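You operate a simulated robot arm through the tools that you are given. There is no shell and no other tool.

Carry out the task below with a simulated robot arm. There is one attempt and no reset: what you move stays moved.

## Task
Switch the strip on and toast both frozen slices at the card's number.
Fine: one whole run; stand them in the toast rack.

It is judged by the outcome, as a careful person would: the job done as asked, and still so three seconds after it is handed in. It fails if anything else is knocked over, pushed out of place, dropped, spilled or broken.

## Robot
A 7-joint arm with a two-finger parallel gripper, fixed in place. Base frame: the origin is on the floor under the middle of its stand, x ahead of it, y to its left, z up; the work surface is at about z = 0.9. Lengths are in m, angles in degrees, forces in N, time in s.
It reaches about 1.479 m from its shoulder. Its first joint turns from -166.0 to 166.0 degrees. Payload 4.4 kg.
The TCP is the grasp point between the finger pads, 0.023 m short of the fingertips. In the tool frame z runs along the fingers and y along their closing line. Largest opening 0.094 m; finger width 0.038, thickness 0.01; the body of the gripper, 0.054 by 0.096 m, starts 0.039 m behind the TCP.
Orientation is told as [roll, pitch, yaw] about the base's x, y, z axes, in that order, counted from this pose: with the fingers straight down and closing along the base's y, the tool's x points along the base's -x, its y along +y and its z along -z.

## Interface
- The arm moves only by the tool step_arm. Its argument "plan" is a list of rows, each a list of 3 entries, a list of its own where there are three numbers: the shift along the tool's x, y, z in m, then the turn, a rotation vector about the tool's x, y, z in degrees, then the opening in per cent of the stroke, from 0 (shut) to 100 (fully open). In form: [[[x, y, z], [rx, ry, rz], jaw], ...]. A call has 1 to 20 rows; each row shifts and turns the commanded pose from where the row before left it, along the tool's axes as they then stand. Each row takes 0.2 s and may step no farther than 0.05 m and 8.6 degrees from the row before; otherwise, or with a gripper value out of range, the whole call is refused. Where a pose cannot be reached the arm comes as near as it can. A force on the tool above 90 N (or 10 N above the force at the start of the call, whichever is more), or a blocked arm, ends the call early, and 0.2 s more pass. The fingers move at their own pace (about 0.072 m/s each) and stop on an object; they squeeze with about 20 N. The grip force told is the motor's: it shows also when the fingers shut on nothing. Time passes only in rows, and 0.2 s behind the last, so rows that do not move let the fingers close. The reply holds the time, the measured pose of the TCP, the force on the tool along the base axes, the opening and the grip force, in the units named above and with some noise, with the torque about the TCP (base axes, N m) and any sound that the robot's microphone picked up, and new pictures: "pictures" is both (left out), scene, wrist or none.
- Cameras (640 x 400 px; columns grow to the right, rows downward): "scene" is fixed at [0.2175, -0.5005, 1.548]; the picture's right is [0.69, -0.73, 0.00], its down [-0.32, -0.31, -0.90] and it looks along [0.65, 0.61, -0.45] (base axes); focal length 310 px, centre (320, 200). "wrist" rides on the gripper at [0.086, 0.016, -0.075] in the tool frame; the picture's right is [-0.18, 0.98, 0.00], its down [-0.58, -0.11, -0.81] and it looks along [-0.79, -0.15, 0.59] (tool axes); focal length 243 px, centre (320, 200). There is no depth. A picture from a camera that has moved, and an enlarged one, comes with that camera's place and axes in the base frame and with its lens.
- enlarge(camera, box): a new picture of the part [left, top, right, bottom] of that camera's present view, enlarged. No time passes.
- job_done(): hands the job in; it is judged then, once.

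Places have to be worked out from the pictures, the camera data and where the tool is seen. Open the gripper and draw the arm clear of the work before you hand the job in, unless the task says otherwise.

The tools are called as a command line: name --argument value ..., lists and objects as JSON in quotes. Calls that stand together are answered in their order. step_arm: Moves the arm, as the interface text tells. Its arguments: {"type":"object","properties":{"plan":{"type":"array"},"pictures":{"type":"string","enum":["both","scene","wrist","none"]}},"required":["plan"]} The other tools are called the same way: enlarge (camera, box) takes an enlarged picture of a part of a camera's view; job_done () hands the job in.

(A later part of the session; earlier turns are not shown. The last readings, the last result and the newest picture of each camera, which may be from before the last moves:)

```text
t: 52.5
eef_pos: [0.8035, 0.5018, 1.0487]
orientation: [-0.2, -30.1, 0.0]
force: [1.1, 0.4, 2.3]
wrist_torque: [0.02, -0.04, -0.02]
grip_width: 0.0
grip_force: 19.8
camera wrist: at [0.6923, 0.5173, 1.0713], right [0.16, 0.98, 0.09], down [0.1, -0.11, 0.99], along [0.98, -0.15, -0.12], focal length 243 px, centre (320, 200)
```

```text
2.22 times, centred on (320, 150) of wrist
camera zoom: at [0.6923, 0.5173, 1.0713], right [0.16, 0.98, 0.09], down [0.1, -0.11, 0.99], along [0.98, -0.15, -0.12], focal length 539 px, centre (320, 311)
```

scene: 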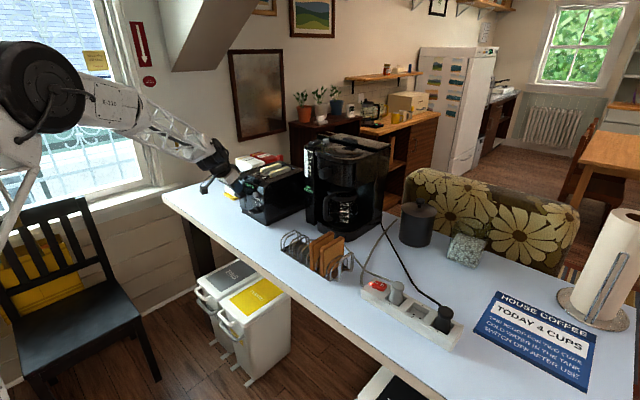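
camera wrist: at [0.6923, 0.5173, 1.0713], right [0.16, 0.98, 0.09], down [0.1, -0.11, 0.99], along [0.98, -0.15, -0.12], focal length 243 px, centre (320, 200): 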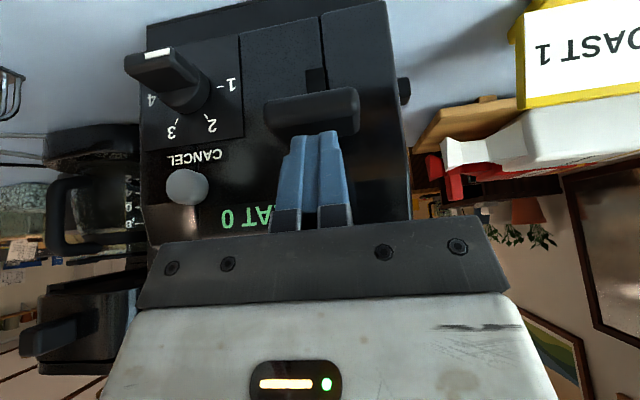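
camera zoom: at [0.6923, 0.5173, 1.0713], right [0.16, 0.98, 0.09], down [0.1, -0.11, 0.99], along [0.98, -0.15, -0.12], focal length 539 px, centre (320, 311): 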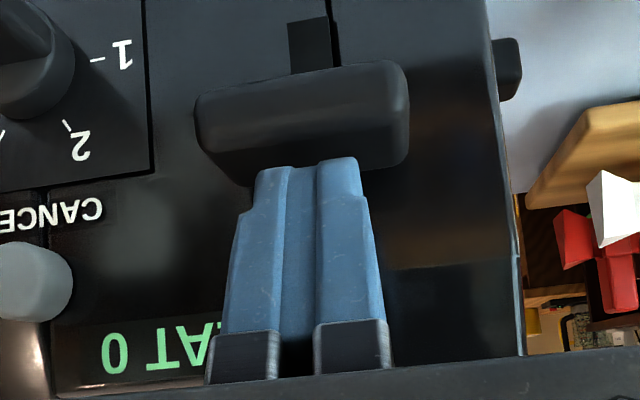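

The lever is moving down cleanly with the palm well clear, and slot still shows below it. Continuing.

step_arm --plan '[[[0.003, 0, 0.0052], [0, 0, 0], 0], [[0.003, 0, 0.0052], [0, 0, 0], 0], [[0.003, 0, 0.0052], [0, 0, 0], 0], [[0.003, 0, 0.0052], [0, 0, 0], 0], [[0, 0, 0], [0, 0, 0], 0]]'

enlarge --camera "wrist" --box '[200, 60, 440, 240]'

enlarge --camera "scene" --box '[205, 135, 305, 225]'

```text
t: 53.8
eef_pos: [0.805, 0.5025, 1.0242]
orientation: [-0.1, -30.0, 0.1]
force: [-0.2, 0.4, -0.2]
wrist_torque: [-0.01, -0.01, -0.03]
grip_width: 0.0003
grip_force: 20.2
camera wrist: at [0.6915, 0.5182, 1.0466], right [0.16, 0.98, 0.09], down [0.1, -0.11, 0.99], along [0.98, -0.15, -0.12], focal length 243 px, centre (320, 200)
```

scene: 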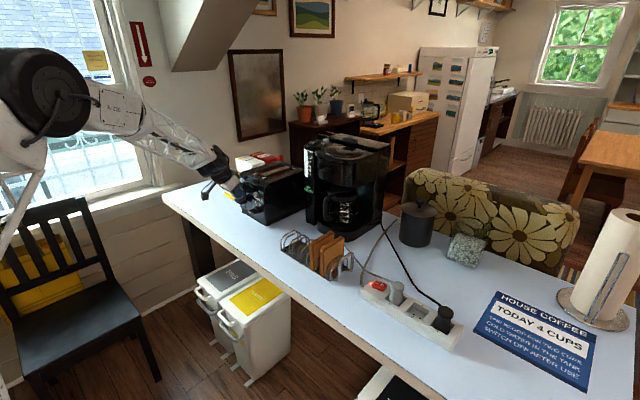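
wrist: 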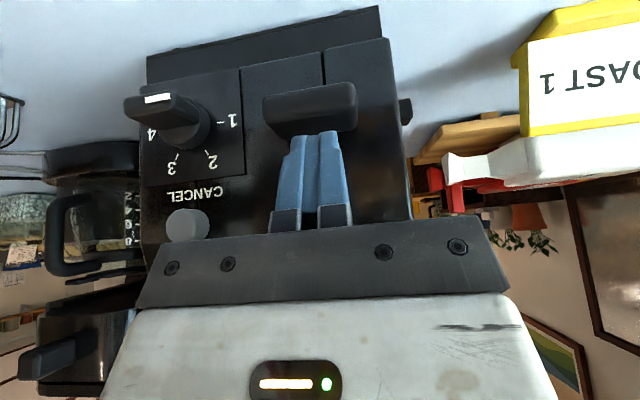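

```text
2.22 times, centred on (320, 150) of wrist
camera zoom: at [0.6915, 0.5182, 1.0466], right [0.16, 0.98, 0.09], down [0.1, -0.11, 0.99], along [0.98, -0.15, -0.12], focal length 539 px, centre (320, 311)
```

zoom: 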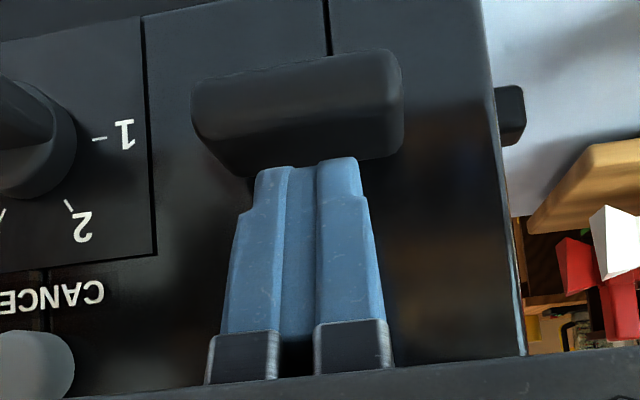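

```text
4.44 times, centred on (255, 180) of scene
camera zoom: at [0.2175, -0.5005, 1.548], right [0.69, -0.73, 0.0], down [-0.32, -0.31, -0.9], along [0.65, 0.61, -0.45], focal length 1378 px, centre (609, 289)
```

zoom: 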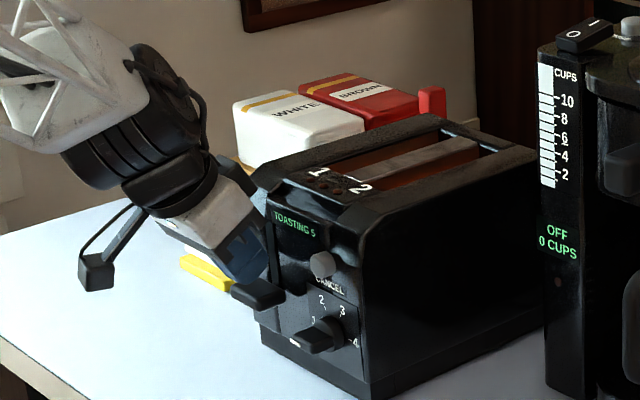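

Latched: the slices are down, heaters glow and the display reads TOASTING 5. I'll retreat straight back so the lever can pop up freely.

step_arm --plan '[[[0.0346, 0, -0.02], [0, 0, 0], 0], [[0.0346, 0, -0.02], [0, 0, 0], 0], [[0.0346, 0, -0.02], [0, 0, 0], 0], [[0, 0, -0.03], [0, 0, 0], 0], [[0, 0, -0.03], [0, 0, 0], 0]]' --pictures "both"

enlarge --camera "scene" --box '[205, 135, 305, 225]'

```text
t: 55.0
eef_pos: [0.6523, 0.5015, 1.0761]
orientation: [-0.3, -29.9, 0.1]
force: [0.8, -0.7, -1.0]
wrist_torque: [-0.04, -0.01, 0.0]
grip_width: 0.0001
grip_force: 19.7
camera wrist: at [0.5406, 0.5183, 1.0988], right [0.16, 0.98, 0.09], down [0.1, -0.11, 0.99], along [0.98, -0.15, -0.12], focal length 243 px, centre (320, 200)
```

scene: 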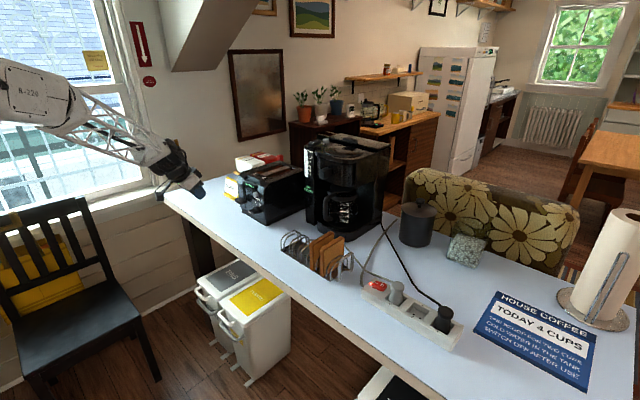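
wrist: 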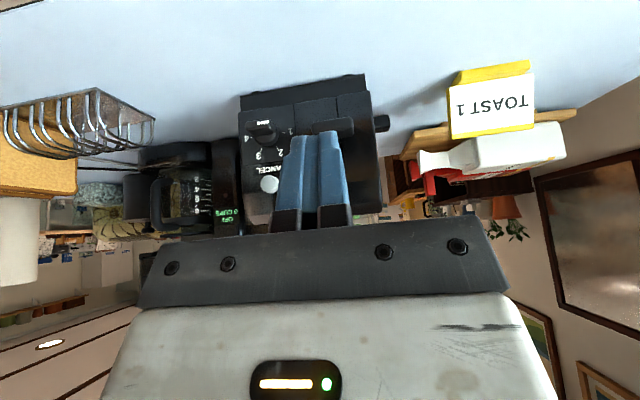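

```text
4.44 times, centred on (255, 180) of scene
camera zoom: at [0.2175, -0.5005, 1.548], right [0.69, -0.73, 0.0], down [-0.32, -0.31, -0.9], along [0.65, 0.61, -0.45], focal length 1378 px, centre (609, 289)
```

zoom: 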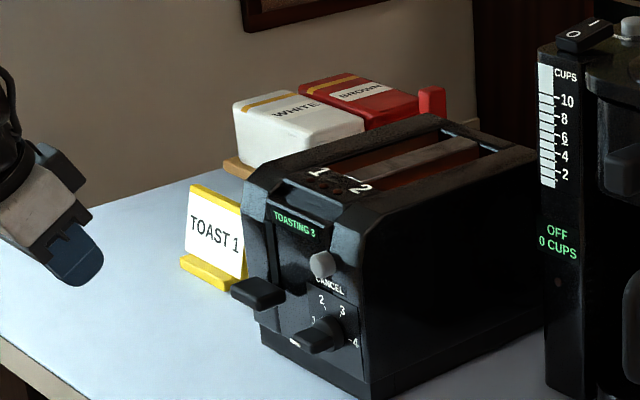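

It's counting down (TOASTING 3). I'll straighten the gripper and open while the run finishes by itself.

step_arm --plan '[[[0, 0, 0], [0, 7.5, 0], 50], [[0, 0, 0], [0, 7.5, 0], 100], [[0, 0, 0], [0, 7.5, 0], 100], [[0, 0, 0], [0, 7.4, 0], 100], [[0, 0, -0.04], [0, 0, 0], 100], [[0, 0, -0.04], [0, 0, 0], 100]]' --pictures "both"

enlarge --camera "scene" --box '[205, 135, 305, 225]'

```text
t: 56.4
eef_pos: [0.6512, 0.5016, 1.1564]
orientation: [0.0, 0.0, 0.0]
force: [-0.3, 0.3, -0.9]
wrist_torque: [-0.02, -0.03, 0.02]
grip_width: 0.0942
grip_force: 0.0
camera wrist: at [0.5659, 0.5184, 1.232], right [0.18, 0.98, 0.0], down [0.58, -0.11, 0.81], along [0.79, -0.15, -0.59], focal length 243 px, centre (320, 200)
```

scene: 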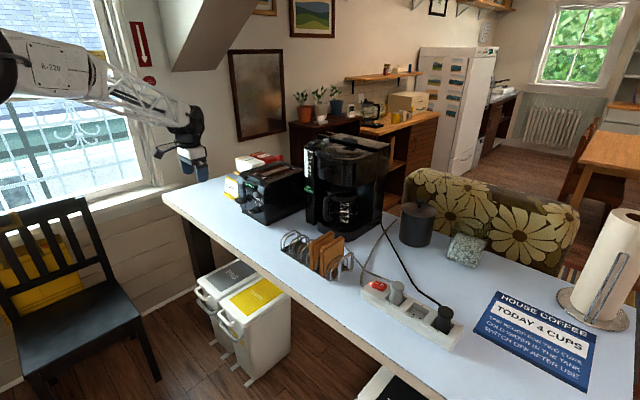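
wrist: 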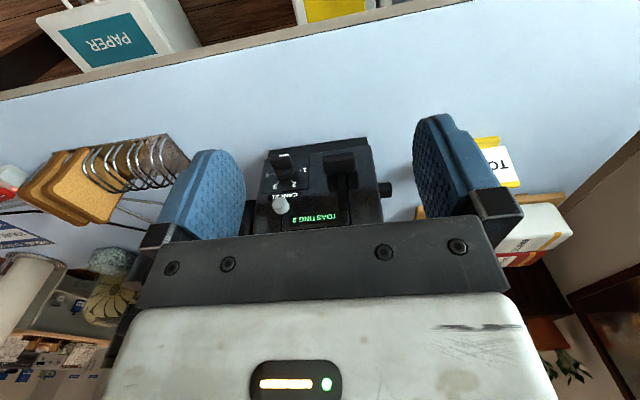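

```text
4.44 times, centred on (255, 180) of scene
camera zoom: at [0.2175, -0.5005, 1.548], right [0.69, -0.73, 0.0], down [-0.32, -0.31, -0.9], along [0.65, 0.61, -0.45], focal length 1378 px, centre (609, 289)
```

zoom: 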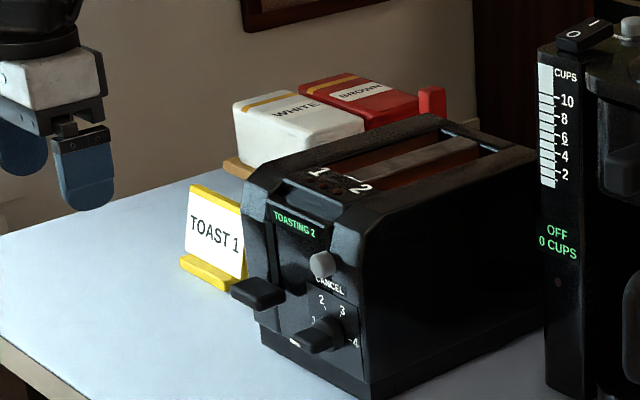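

step_arm --plan '[[[0, 0, 0], [0, 0, 0], 100], [[0, 0, 0], [0, 0, 0], 100], [[0, 0, 0], [0, 0, 0], 100], [[0, 0, 0], [0, 0, 0], 100], [[0, 0, 0], [0, 0, 0], 100], [[0, 0, 0], [0, 0, 0], 100], [[0, 0, 0], [0, 0, 0], 100], [[0, 0, 0], [0, 0, 0], 100], [[0, 0, 0], [0, 0, 0], 100], [[0, 0, 0], [0, 0, 0], 100], [[0, 0, 0], [0, 0, 0], 100], [[0, 0, 0], [0, 0, 0], 100]]' --pictures "both"

enlarge --camera "scene" --box '[205, 135, 305, 225]'

```text
t: 59.0
eef_pos: [0.6523, 0.5021, 1.1573]
orientation: [-0.1, -0.1, 0.0]
force: [0.2, 0.3, -0.4]
wrist_torque: [-0.03, 0.0, 0.01]
grip_width: 0.0939
grip_force: 0.1
camera wrist: at [0.5659, 0.5184, 1.2327], right [0.18, 0.98, 0.0], down [0.58, -0.11, 0.81], along [0.79, -0.15, -0.59], focal length 243 px, centre (320, 200)
```

scene: 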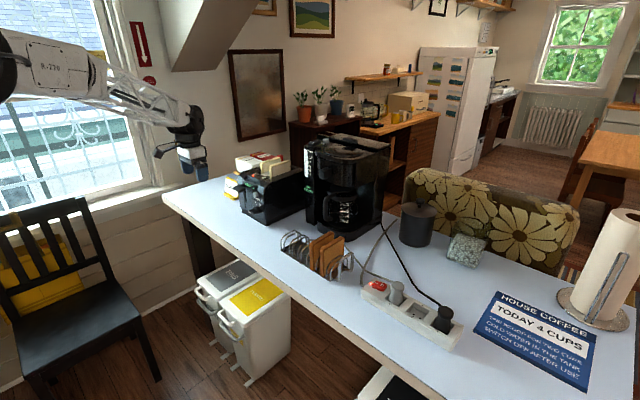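
wrist: 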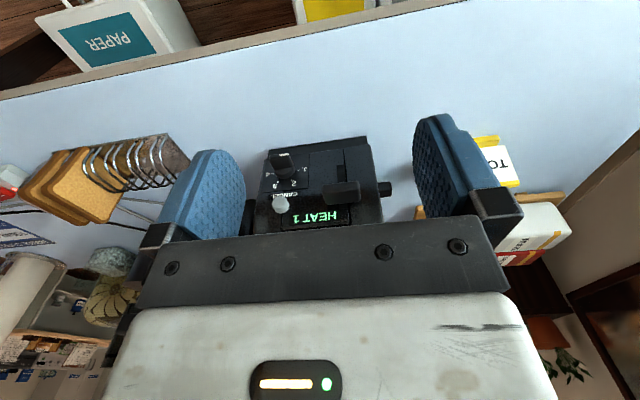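

```text
4.44 times, centred on (255, 180) of scene
camera zoom: at [0.2175, -0.5005, 1.548], right [0.69, -0.73, 0.0], down [-0.32, -0.31, -0.9], along [0.65, 0.61, -0.45], focal length 1378 px, centre (609, 289)
```

zoom: 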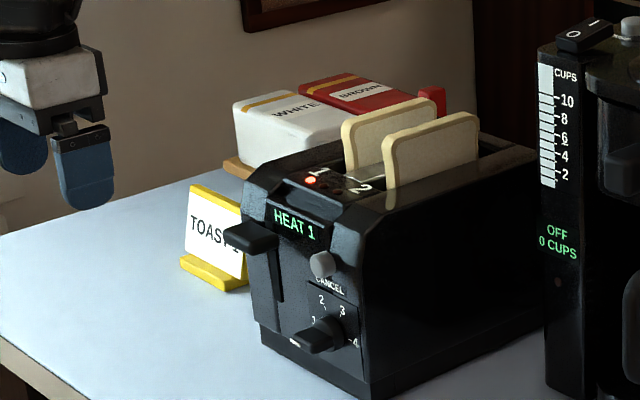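

The run ended by itself: slices are up and the display shows HEAT 1. Let me look closely at the slices and the indicator lamps.

enlarge --camera "scene" --box '[260, 150, 320, 190]'

enlarge --camera "scene" --box '[275, 220, 365, 285]'

enlarge --camera "wrist" --box '[0, 110, 220, 240]'

```text
10.00 times, centred on (290, 170) of scene
camera zoom: at [0.2175, -0.5005, 1.548], right [0.69, -0.73, 0.0], down [-0.32, -0.31, -0.9], along [0.65, 0.61, -0.45], focal length 3100 px, centre (620, 500)
```

zoom: 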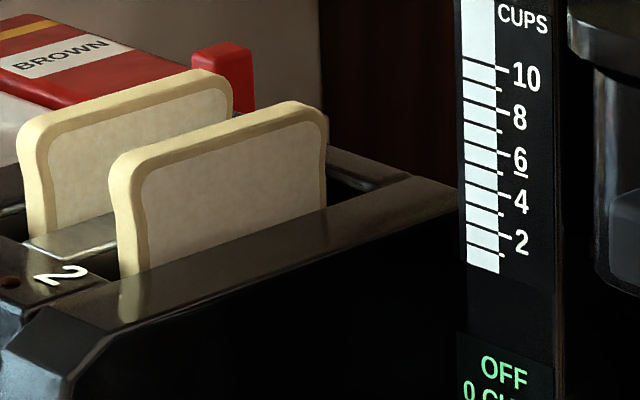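

```text
6.15 times, centred on (320, 252) of scene
camera zoom: at [0.2175, -0.5005, 1.548], right [0.69, -0.73, 0.0], down [-0.32, -0.31, -0.9], along [0.65, 0.61, -0.45], focal length 1908 px, centre (320, -123)
```

zoom: 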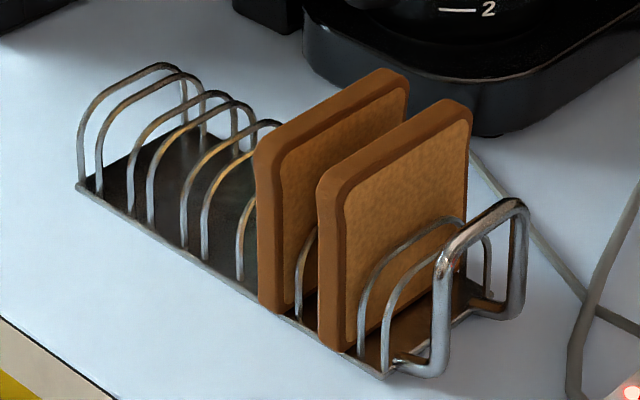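

```text
2.91 times, centred on (110, 175) of wrist
camera zoom: at [0.5659, 0.5184, 1.2327], right [0.18, 0.98, 0.0], down [0.58, -0.11, 0.81], along [0.79, -0.15, -0.59], focal length 706 px, centre (931, 273)
```

zoom: 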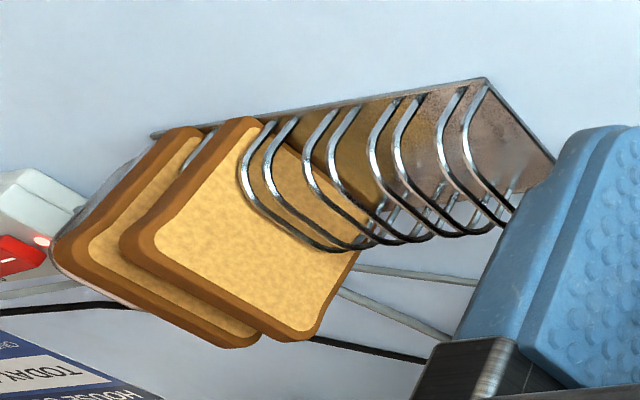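

Both slices went from frosty grey to light toast, as expected for level 1. I'll move above and behind the toaster's front to locate the slices precisely for grasping.

step_arm --plan '[[[0, 0, -0.04], [0, 0, 0], 100], [[0, 0, -0.04], [0, 0, 0], 100], [[-0.02, -0.01, -0.03], [0, 0, 0], 100], [[-0.04, -0.01, 0], [0, 0, 0], 100], [[-0.04, -0.01, 0], [0, 0, 0], 100], [[-0.04, 0, 0], [0, 0, 0], 100], [[0, 0, 0], [0, 0, 0], 100]]'

enlarge --camera "wrist" --box '[240, 90, 420, 240]'

```text
t: 60.5
eef_pos: [0.7943, 0.4733, 1.2663]
orientation: [-0.1, -0.1, 0.0]
force: [1.2, -0.4, -0.5]
wrist_torque: [-0.01, 0.0, 0.04]
grip_width: 0.094
grip_force: 0.0
camera wrist: at [0.7081, 0.4898, 1.3412], right [0.18, 0.98, 0.0], down [0.58, -0.11, 0.81], along [0.79, -0.15, -0.59], focal length 243 px, centre (320, 200)
```

scene: 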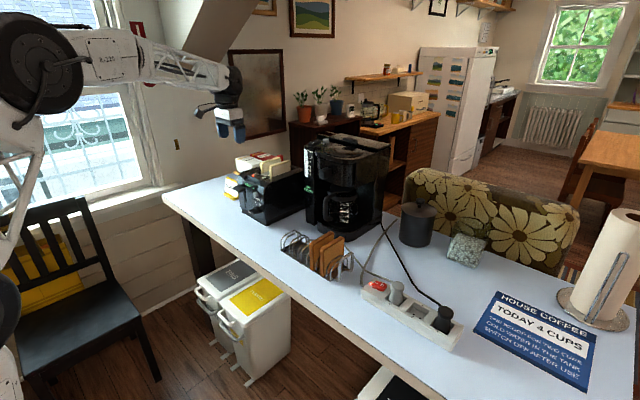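
wrist: 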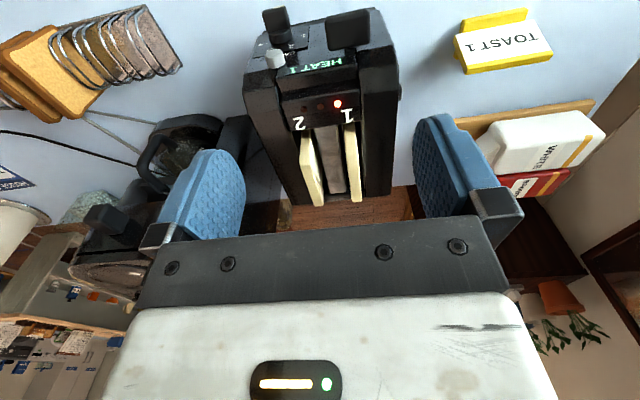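

```text
2.67 times, centred on (330, 165) of wrist
camera zoom: at [0.7081, 0.4898, 1.3412], right [0.18, 0.98, 0.0], down [0.58, -0.11, 0.81], along [0.79, -0.15, -0.59], focal length 647 px, centre (293, 293)
```

zoom: 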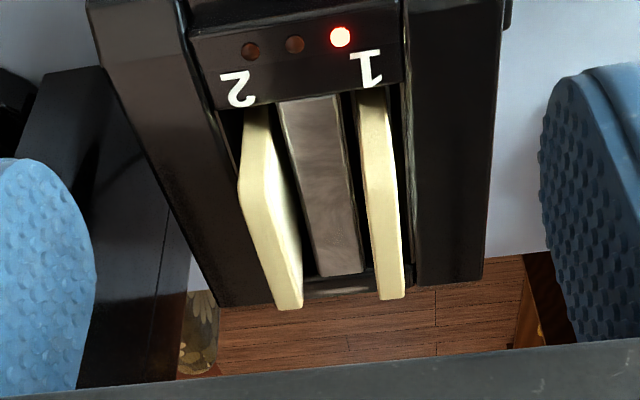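

Slices stand in the x–z plane at about y = 0.490 and y = 0.431, x 0.915–1.016, tops near z = 1.12. Before grasping, I'll look closely at the rack's free slots.

step_arm --plan '[[[0.0238, -0.0356, 0.011], [0, 0, 0], 100], [[0.0238, -0.0356, 0.011], [0, 0, 0], 100], [[0.0238, -0.0356, 0.011], [0, 0, 0], 100], [[0.0238, -0.0356, 0.011], [0, 0, 0], 100], [[0.0238, -0.0356, 0.011], [0, 0, 0], 100], [[0.0238, -0.0356, 0.011], [0, 0, 0], 100], [[0.0238, -0.0356, 0.011], [0, 0, 0], 100], [[0.0238, -0.0356, 0.011], [0, 0, 0], 100], [[0.0238, -0.0356, 0.011], [0, 0, 0], 100], [[0, 0, 0], [0, 0, 0], 100]]'

enlarge --camera "wrist" --box '[220, 90, 440, 240]'

```text
t: 62.8
eef_pos: [0.5797, 0.1497, 1.1665]
orientation: [-0.1, -0.2, 0.0]
force: [-0.5, 0.2, -0.1]
wrist_torque: [-0.01, -0.01, 0.03]
grip_width: 0.0936
grip_force: 0.0
camera wrist: at [0.4929, 0.1658, 1.2422], right [0.18, 0.98, 0.0], down [0.58, -0.11, 0.81], along [0.79, -0.15, -0.59], focal length 243 px, centre (320, 200)
```

scene: 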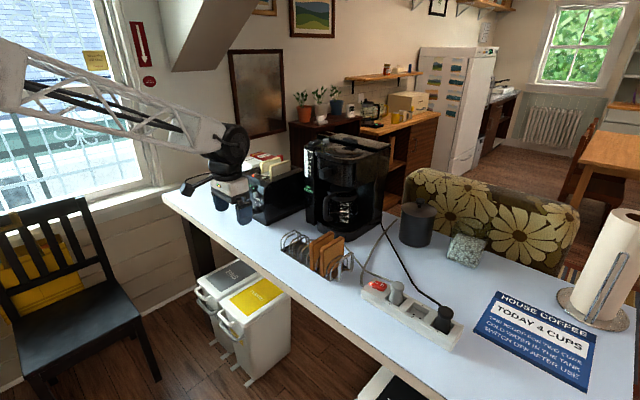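
wrist: 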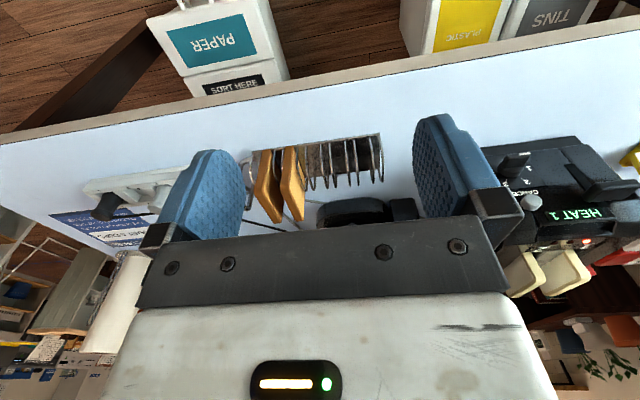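

```text
2.67 times, centred on (330, 165) of wrist
camera zoom: at [0.4929, 0.1658, 1.2422], right [0.18, 0.98, 0.0], down [0.58, -0.11, 0.81], along [0.79, -0.15, -0.59], focal length 647 px, centre (293, 293)
```

zoom: 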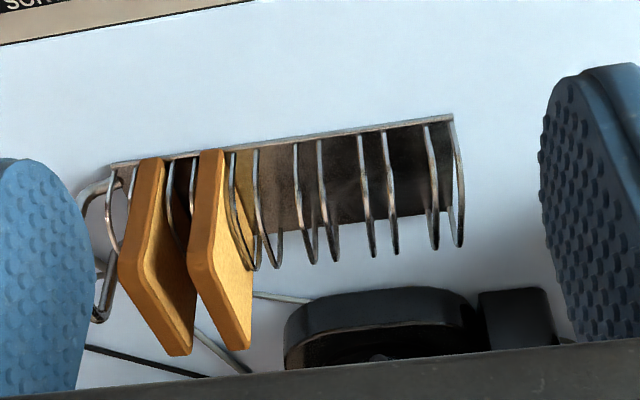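

enlarge --camera "wrist" --box '[295, 125, 395, 200]'

enlarge --camera "wrist" --box '[240, 135, 340, 235]'

```text
5.33 times, centred on (345, 162) of wrist
camera zoom: at [0.4929, 0.1658, 1.2422], right [0.18, 0.98, 0.0], down [0.58, -0.11, 0.81], along [0.79, -0.15, -0.59], focal length 1294 px, centre (187, 400)
```

zoom: 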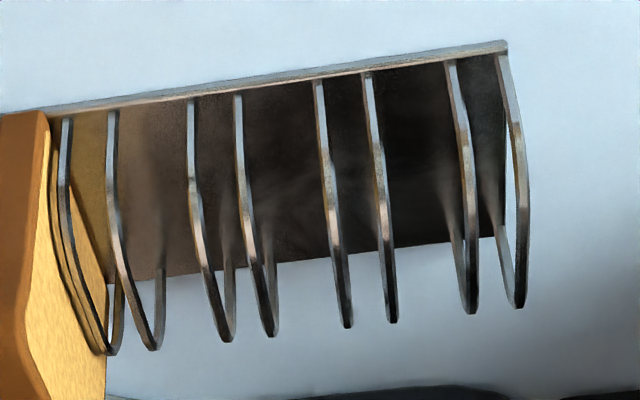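

```text
4.00 times, centred on (290, 185) of wrist
camera zoom: at [0.4929, 0.1658, 1.2422], right [0.18, 0.98, 0.0], down [0.58, -0.11, 0.81], along [0.79, -0.15, -0.59], focal length 970 px, centre (440, 260)
```

zoom: 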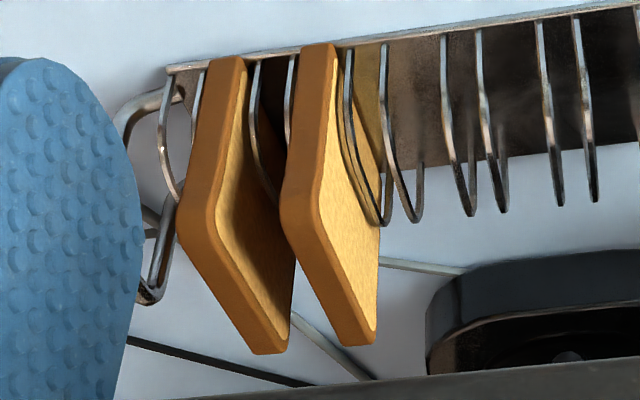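

Rack slots that hold slices are the wide gaps; the free ones are centred at y ≈ 0.187, 0.143 and 0.101, spanning x 0.777–0.866, hoop tops z ≈ 0.956. I'll rise and go above the right-hand slice (y ≈ 0.431) with a half-open gripper.

step_arm --plan '[[[0, 0, -0.05], [0, 0, 0], 50], [[0, 0, -0.05], [0, 0, 0], 50], [[-0.0385, 0.0281, 0.001], [0, 0, 0], 50], [[-0.0385, 0.0281, 0.001], [0, 0, 0], 50], [[-0.0385, 0.0281, 0.001], [0, 0, 0], 50], [[-0.0385, 0.0281, 0.001], [0, 0, 0], 50], [[-0.0385, 0.0281, 0.001], [0, 0, 0], 50], [[-0.0385, 0.0281, 0.001], [0, 0, 0], 50], [[-0.0385, 0.0281, 0.001], [0, 0, 0], 50], [[-0.0385, 0.0281, 0.001], [0, 0, 0], 50], [[-0.0385, 0.0281, 0.001], [0, 0, 0], 50], [[-0.0385, 0.0281, 0.001], [0, 0, 0], 50], [[0, 0, 0], [0, 0, 0], 50]]'

enlarge --camera "wrist" --box '[220, 60, 440, 240]'

enlarge --camera "scene" --box '[230, 90, 330, 200]'

```text
t: 65.5
eef_pos: [0.9655, 0.4322, 1.2577]
orientation: [-0.1, 0.0, 0.0]
force: [0.2, 1.0, 0.2]
wrist_torque: [0.0, -0.01, -0.03]
grip_width: 0.047
grip_force: 0.1
camera wrist: at [0.8787, 0.4486, 1.3337], right [0.18, 0.98, 0.0], down [0.58, -0.11, 0.81], along [0.79, -0.15, -0.59], focal length 243 px, centre (320, 200)
```

scene: 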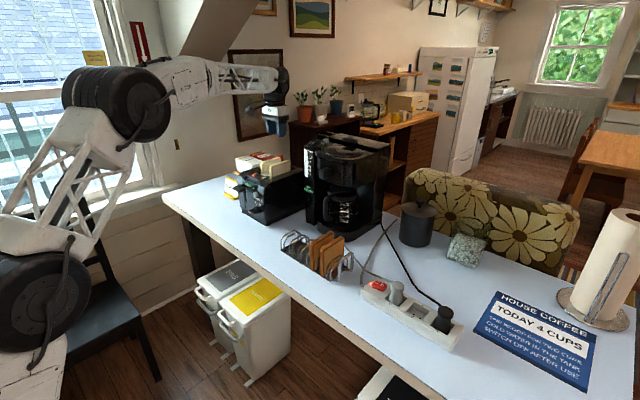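
wrist: 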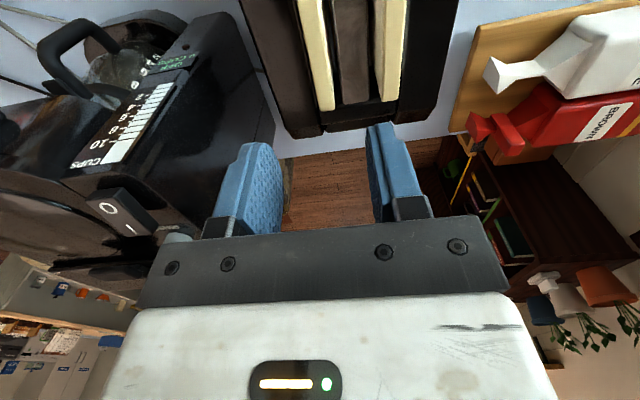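

```text
2.22 times, centred on (330, 150) of wrist
camera zoom: at [0.8787, 0.4486, 1.3337], right [0.18, 0.98, 0.0], down [0.58, -0.11, 0.81], along [0.79, -0.15, -0.59], focal length 539 px, centre (298, 311)
```

zoom: 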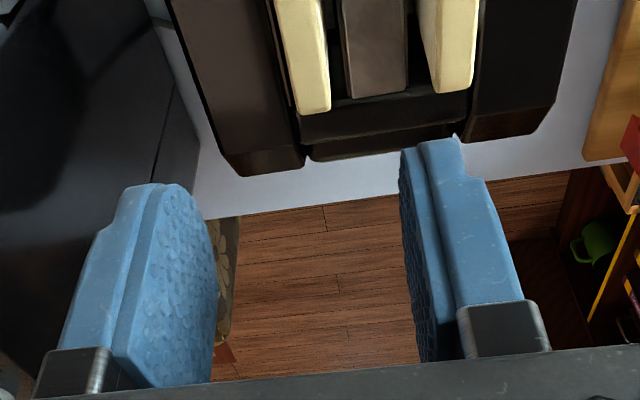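

```text
3.64 times, centred on (280, 145) of scene
camera zoom: at [0.2175, -0.5005, 1.548], right [0.69, -0.73, 0.0], down [-0.32, -0.31, -0.9], along [0.65, 0.61, -0.45], focal length 1127 px, centre (466, 400)
```

zoom: 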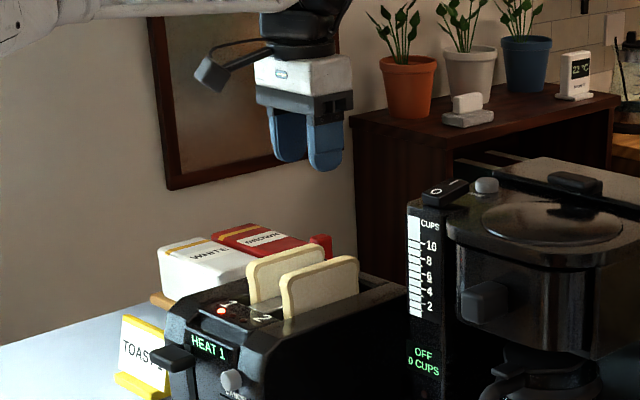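

Slice 2's back top corner comes out at (1.014, 0.431), matching my estimate. I'll descend partway and check finger alignment.

step_arm --plan '[[[0, -0.001, 0.045], [0, 0, 0], 50], [[0, 0, 0.045], [0, 0, 0], 50], [[0, 0, 0], [0, 0, 0], 50]]'

enlarge --camera "wrist" --box '[220, 0, 440, 240]'

enlarge --camera "scene" --box '[240, 120, 320, 200]'

```text
t: 66.3
eef_pos: [0.9653, 0.4302, 1.1685]
orientation: [-0.1, 0.0, 0.1]
force: [0.2, 1.1, 0.6]
wrist_torque: [-0.01, 0.04, 0.0]
grip_width: 0.0469
grip_force: 0.1
camera wrist: at [0.8784, 0.4471, 1.2423], right [0.18, 0.98, 0.0], down [0.58, -0.11, 0.81], along [0.79, -0.15, -0.59], focal length 243 px, centre (320, 200)
```

scene: 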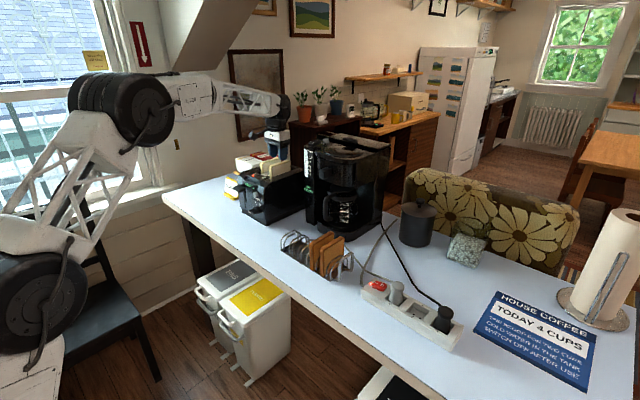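
wrist: 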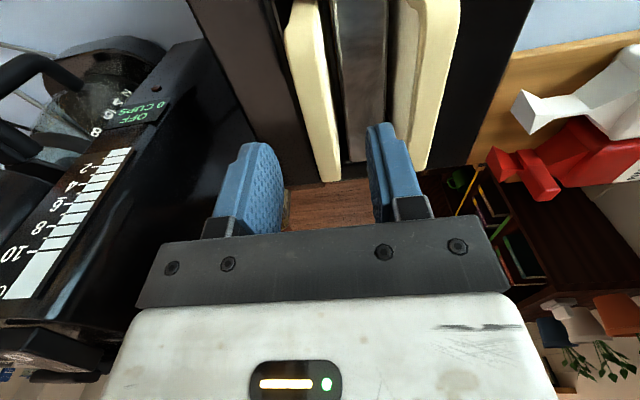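

```text
1.67 times, centred on (330, 120) of wrist
camera zoom: at [0.8784, 0.4471, 1.2423], right [0.18, 0.98, 0.0], down [0.58, -0.11, 0.81], along [0.79, -0.15, -0.59], focal length 404 px, centre (303, 333)
```

zoom: 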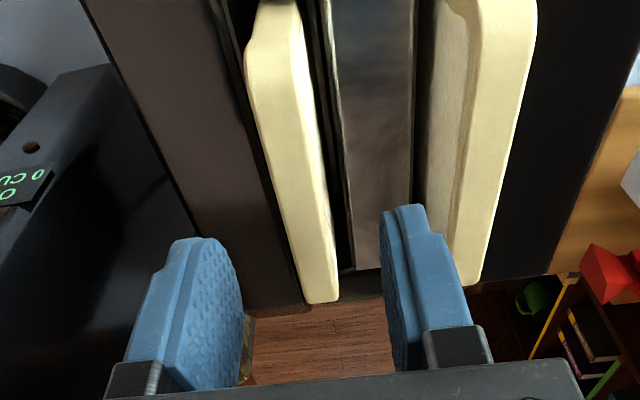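

```text
5.00 times, centred on (280, 160) of scene
camera zoom: at [0.2175, -0.5005, 1.548], right [0.69, -0.73, 0.0], down [-0.32, -0.31, -0.9], along [0.65, 0.61, -0.45], focal length 1550 px, centre (520, 400)
```

zoom: 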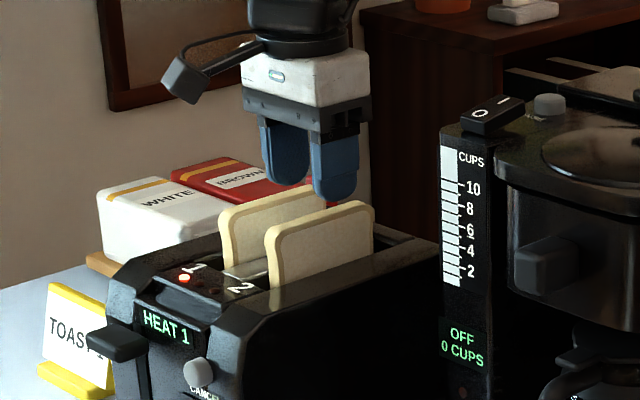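

The slice lies between the fingers. Descending the last 6 cm to about 6 mm above the deck, then closing.

step_arm --plan '[[[0, 0.001, 0.03], [0, 0, 0], 50], [[0, 0, 0.022], [0, 0, 0], 50], [[0, 0, 0.008], [0, 0, 0], 50], [[0, 0, 0], [0, 0, 0], 50]]'

enlarge --camera "scene" --box '[240, 120, 320, 200]'

enlarge --camera "wrist" --box '[220, 0, 440, 240]'

```text
t: 67.3
eef_pos: [0.9648, 0.4329, 1.108]
orientation: [-0.1, -0.1, 0.0]
force: [-0.2, 0.3, 1.4]
wrist_torque: [-0.02, 0.05, -0.02]
grip_width: 0.0471
grip_force: 0.0
camera wrist: at [0.8784, 0.4484, 1.1832], right [0.18, 0.98, 0.0], down [0.58, -0.11, 0.81], along [0.79, -0.15, -0.59], focal length 243 px, centre (320, 200)
```

scene: 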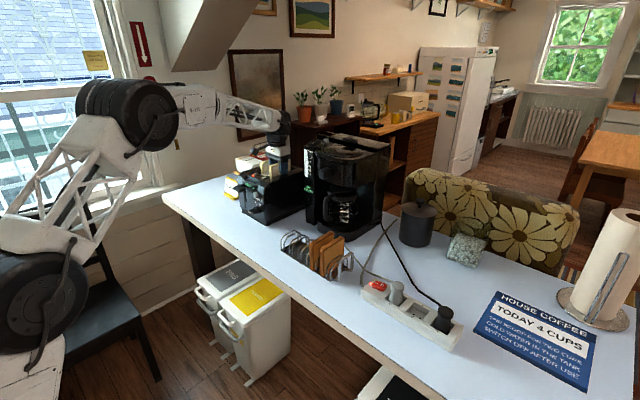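
wrist: 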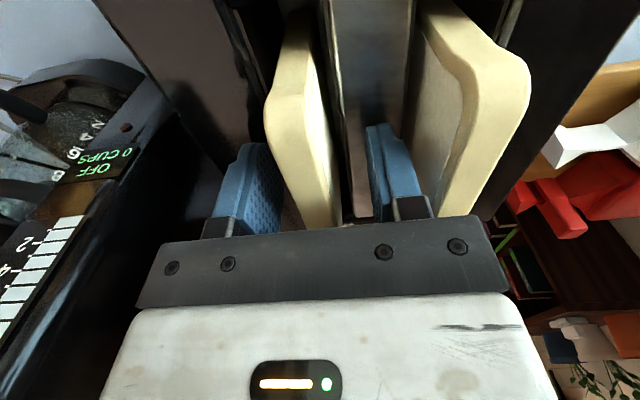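

```text
5.00 times, centred on (280, 160) of scene
camera zoom: at [0.2175, -0.5005, 1.548], right [0.69, -0.73, 0.0], down [-0.32, -0.31, -0.9], along [0.65, 0.61, -0.45], focal length 1550 px, centre (520, 400)
```

zoom: 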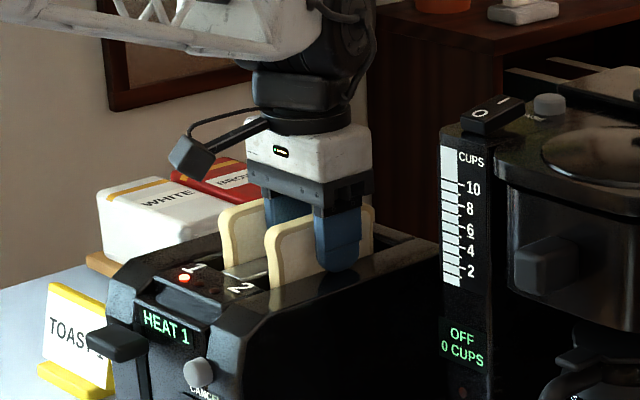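

```text
1.67 times, centred on (330, 120) of wrist
camera zoom: at [0.8784, 0.4484, 1.1832], right [0.18, 0.98, 0.0], down [0.58, -0.11, 0.81], along [0.79, -0.15, -0.59], focal length 404 px, centre (303, 333)
```

zoom: 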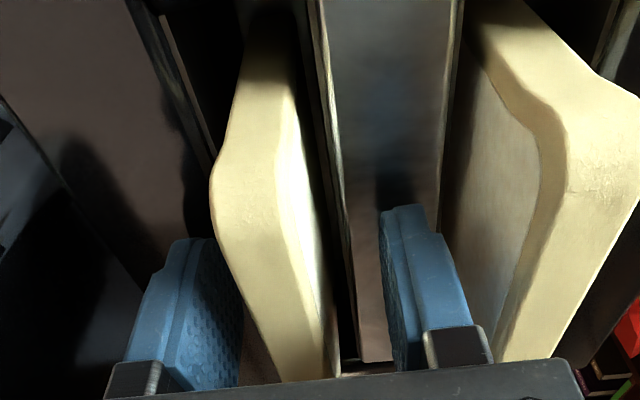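

Fingers straddle the slice just above the deck. Closing gradually on it.

step_arm --plan '[[[0, -0.001, 0], [0, 0, 0], 40], [[0, 0, 0], [0, 0, 0], 30], [[0, 0, 0], [0, 0, 0], 22], [[0, 0, 0], [0, 0, 0], 14], [[0, 0, 0], [0, 0, 0], 5], [[0, 0, 0], [0, 0, 0], 0], [[0, 0, 0], [0, 0, 0], 0]]'

```text
t: 69.0
eef_pos: [0.9652, 0.4314, 1.1075]
orientation: [-0.1, -0.1, 0.0]
force: [0.8, 0.6, 0.0]
wrist_torque: [-0.01, 0.02, -0.03]
grip_width: 0.0145
grip_force: 19.6
camera wrist: at [0.8784, 0.4475, 1.1833], right [0.18, 0.98, 0.0], down [0.58, -0.11, 0.81], along [0.79, -0.15, -0.59], focal length 243 px, centre (320, 200)
```

scene: 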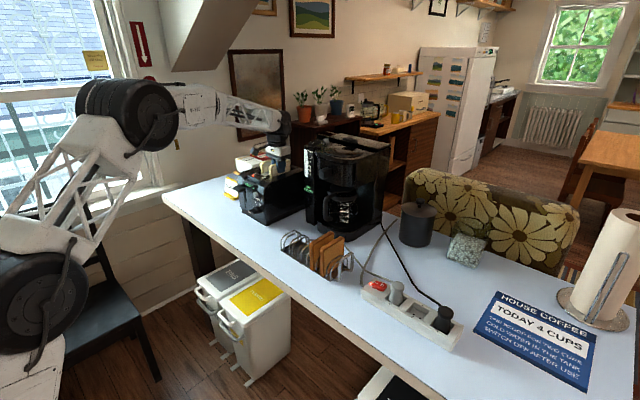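
wrist: 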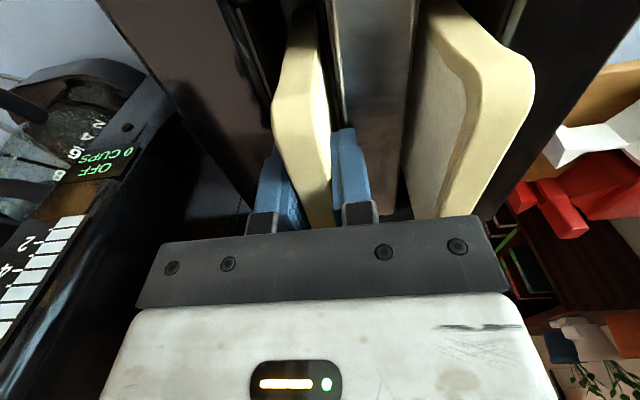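

Gripped at 14.5 mm. Lifting slowly, then higher to clear the deck.

step_arm --plan '[[[0, 0, -0.01], [0, 0, 0], 0], [[0, 0, -0.015], [0, 0, 0], 0], [[0, 0, -0.025], [0, 0, 0], 0], [[0, 0, -0.03], [0, 0, 0], 0], [[0, 0, -0.03], [0, 0, 0], 0], [[0, 0, -0.03], [0, 0, 0], 0], [[0, 0, 0], [0, 0, 0], 0]]'

enlarge --camera "scene" --box '[230, 90, 330, 200]'

```text
t: 70.5
eef_pos: [0.9637, 0.4329, 1.2501]
orientation: [-0.2, -0.1, 0.0]
force: [-0.3, 0.2, -1.0]
wrist_torque: [0.0, 0.01, -0.03]
grip_width: 0.0144
grip_force: 20.1
camera wrist: at [0.8775, 0.4486, 1.3245], right [0.18, 0.98, 0.0], down [0.58, -0.11, 0.81], along [0.79, -0.15, -0.59], focal length 243 px, centre (320, 200)
```

scene: 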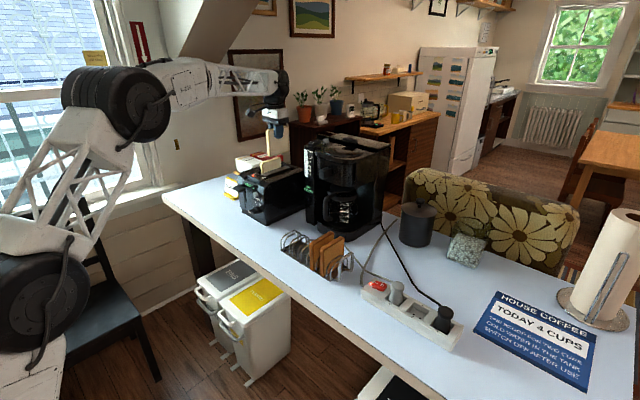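
wrist: 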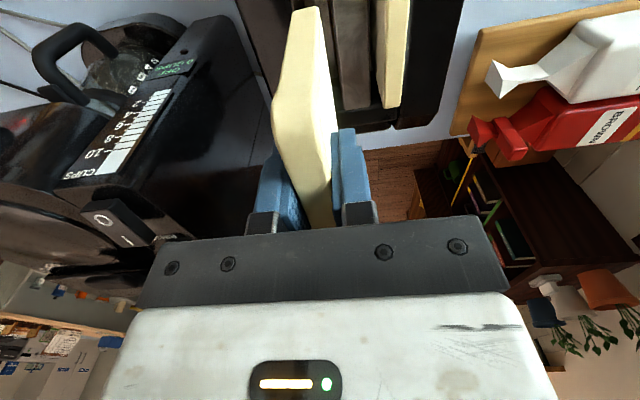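

```text
3.64 times, centred on (280, 145) of scene
camera zoom: at [0.2175, -0.5005, 1.548], right [0.69, -0.73, 0.0], down [-0.32, -0.31, -0.9], along [0.65, 0.61, -0.45], focal length 1127 px, centre (466, 400)
```

zoom: 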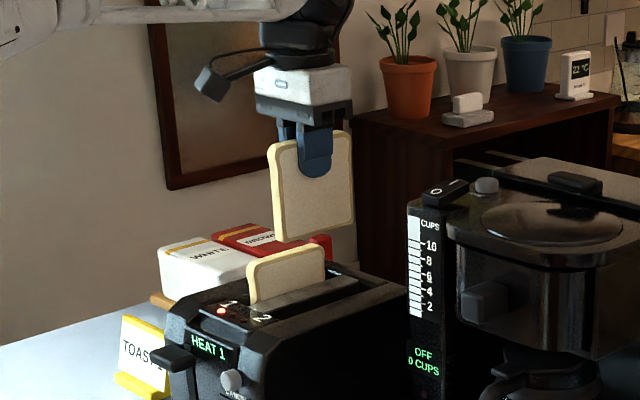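

The slice is held upright; its bottom is about 8.5 cm below the TCP. I'll carry it back to x ≈ 0.815 and across to above the free slot at y ≈ 0.143.

step_arm --plan '[[[0.037, 0, 0], [0, 0, 0], 0], [[0.037, 0, 0], [0, 0, 0], 0], [[0.037, 0, 0], [0, 0, 0], 0], [[0.037, 0, 0], [0, 0, 0], 0], [[0, -0.04, 0], [0, 0, 0], 0], [[0, -0.04, 0], [0, 0, 0], 0], [[0, -0.04, 0], [0, 0, 0], 0], [[0, -0.04, 0.01], [0, 0, 0], 0], [[0, -0.04, 0.01], [0, 0, 0], 0], [[0, -0.04, 0.01], [0, 0, 0], 0], [[0, -0.04, 0.01], [0, 0, 0], 0], [[0, -0.0085, 0.02], [0, 0, 0], 0], [[0, 0, 0.02], [0, 0, 0], 0], [[0, 0, 0], [0, 0, 0], 0]]'

enlarge --camera "wrist" --box '[200, 0, 460, 240]'

enlarge --camera "scene" --box '[255, 170, 375, 290]'

```text
t: 73.5
eef_pos: [0.8167, 0.1429, 1.1697]
orientation: [-0.2, -0.1, -0.1]
force: [-0.1, 0.1, 0.3]
wrist_torque: [0.02, -0.04, -0.01]
grip_width: 0.0146
grip_force: 20.2
camera wrist: at [0.7299, 0.1599, 1.245], right [0.18, 0.98, 0.0], down [0.58, -0.11, 0.81], along [0.79, -0.15, -0.59], focal length 243 px, centre (320, 200)
```

scene: 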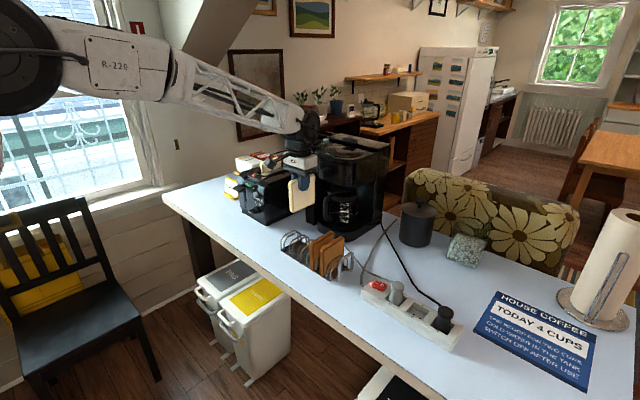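
wrist: 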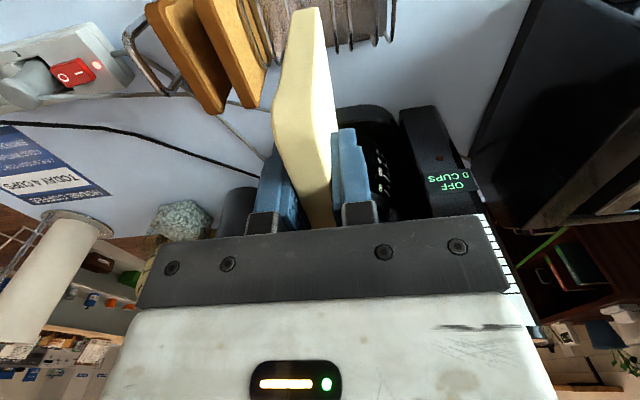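

```text
1.67 times, centred on (330, 120) of wrist
camera zoom: at [0.7299, 0.1599, 1.245], right [0.18, 0.98, 0.0], down [0.58, -0.11, 0.81], along [0.79, -0.15, -0.59], focal length 404 px, centre (303, 333)
```

zoom: 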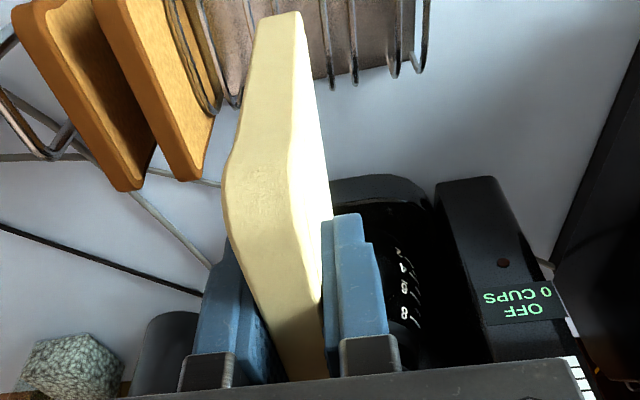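

```text
3.33 times, centred on (315, 230) of scene
camera zoom: at [0.2175, -0.5005, 1.548], right [0.69, -0.73, 0.0], down [-0.32, -0.31, -0.9], along [0.65, 0.61, -0.45], focal length 1033 px, centre (337, 100)
```

zoom: 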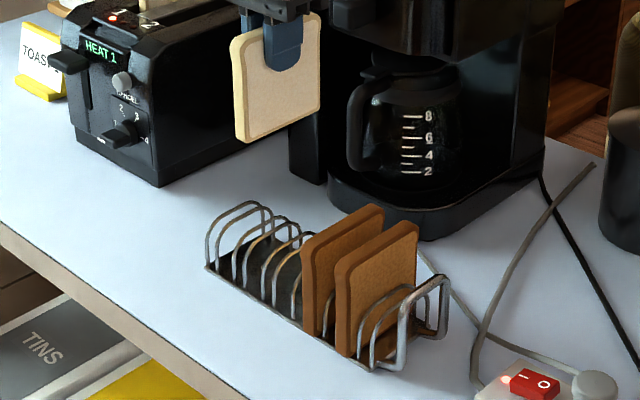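

The slice is centred over the gap (TCP y 0.143 against slot centre 0.1433). Lowering to just above the hoop tops for a check.

step_arm --plan '[[[0, 0, 0.035], [0, 0, 0], 0], [[0, 0, 0.035], [0, 0, 0], 0], [[0, 0, 0.03], [0, 0, 0], 0], [[0, 0, 0.015], [0, 0, 0], 0], [[0, 0, 0], [0, 0, 0], 0]]'

enlarge --camera "wrist" --box '[200, 0, 460, 240]'

enlarge --camera "scene" --box '[265, 200, 365, 290]'

```text
t: 74.8
eef_pos: [0.8164, 0.1413, 1.052]
orientation: [-0.1, -0.1, 0.1]
force: [0.3, 0.8, -0.4]
wrist_torque: [-0.03, 0.01, 0.02]
grip_width: 0.0147
grip_force: 19.7
camera wrist: at [0.7298, 0.1583, 1.1281], right [0.18, 0.98, 0.0], down [0.58, -0.11, 0.81], along [0.79, -0.15, -0.59], focal length 243 px, centre (320, 200)
```

scene: 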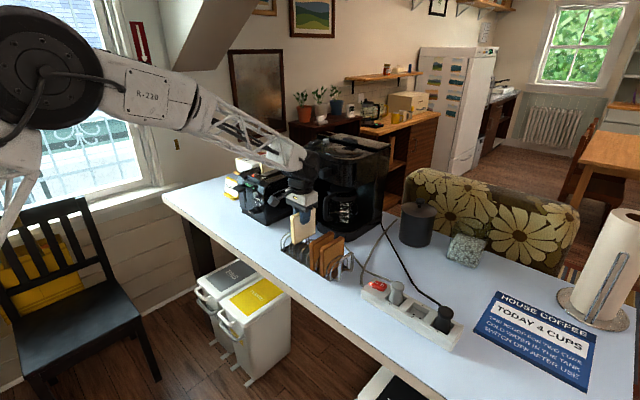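
wrist: 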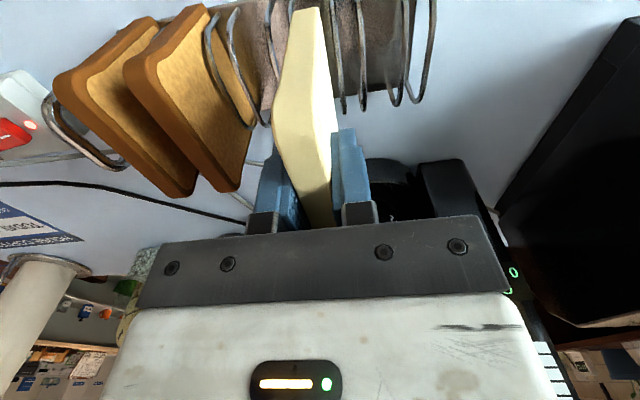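

```text
1.67 times, centred on (330, 120) of wrist
camera zoom: at [0.7298, 0.1583, 1.1281], right [0.18, 0.98, 0.0], down [0.58, -0.11, 0.81], along [0.79, -0.15, -0.59], focal length 404 px, centre (303, 333)
```

zoom: 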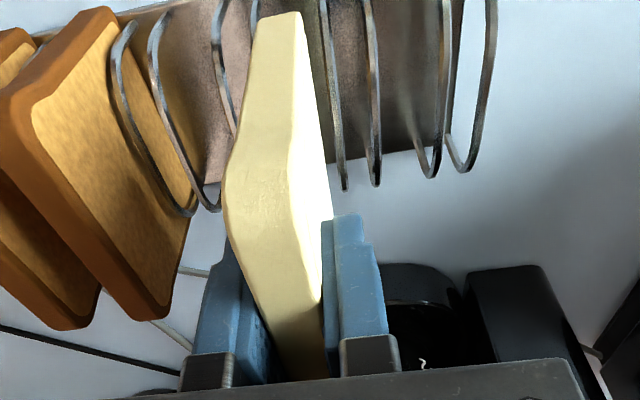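

```text
4.44 times, centred on (315, 245) of scene
camera zoom: at [0.2175, -0.5005, 1.548], right [0.69, -0.73, 0.0], down [-0.32, -0.31, -0.9], along [0.65, 0.61, -0.45], focal length 1378 px, centre (342, 0)
```

zoom: 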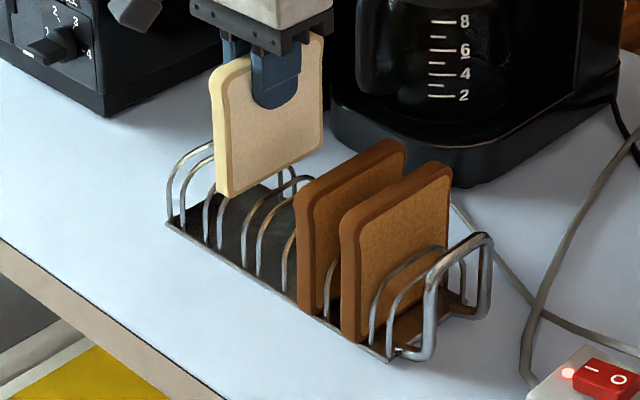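

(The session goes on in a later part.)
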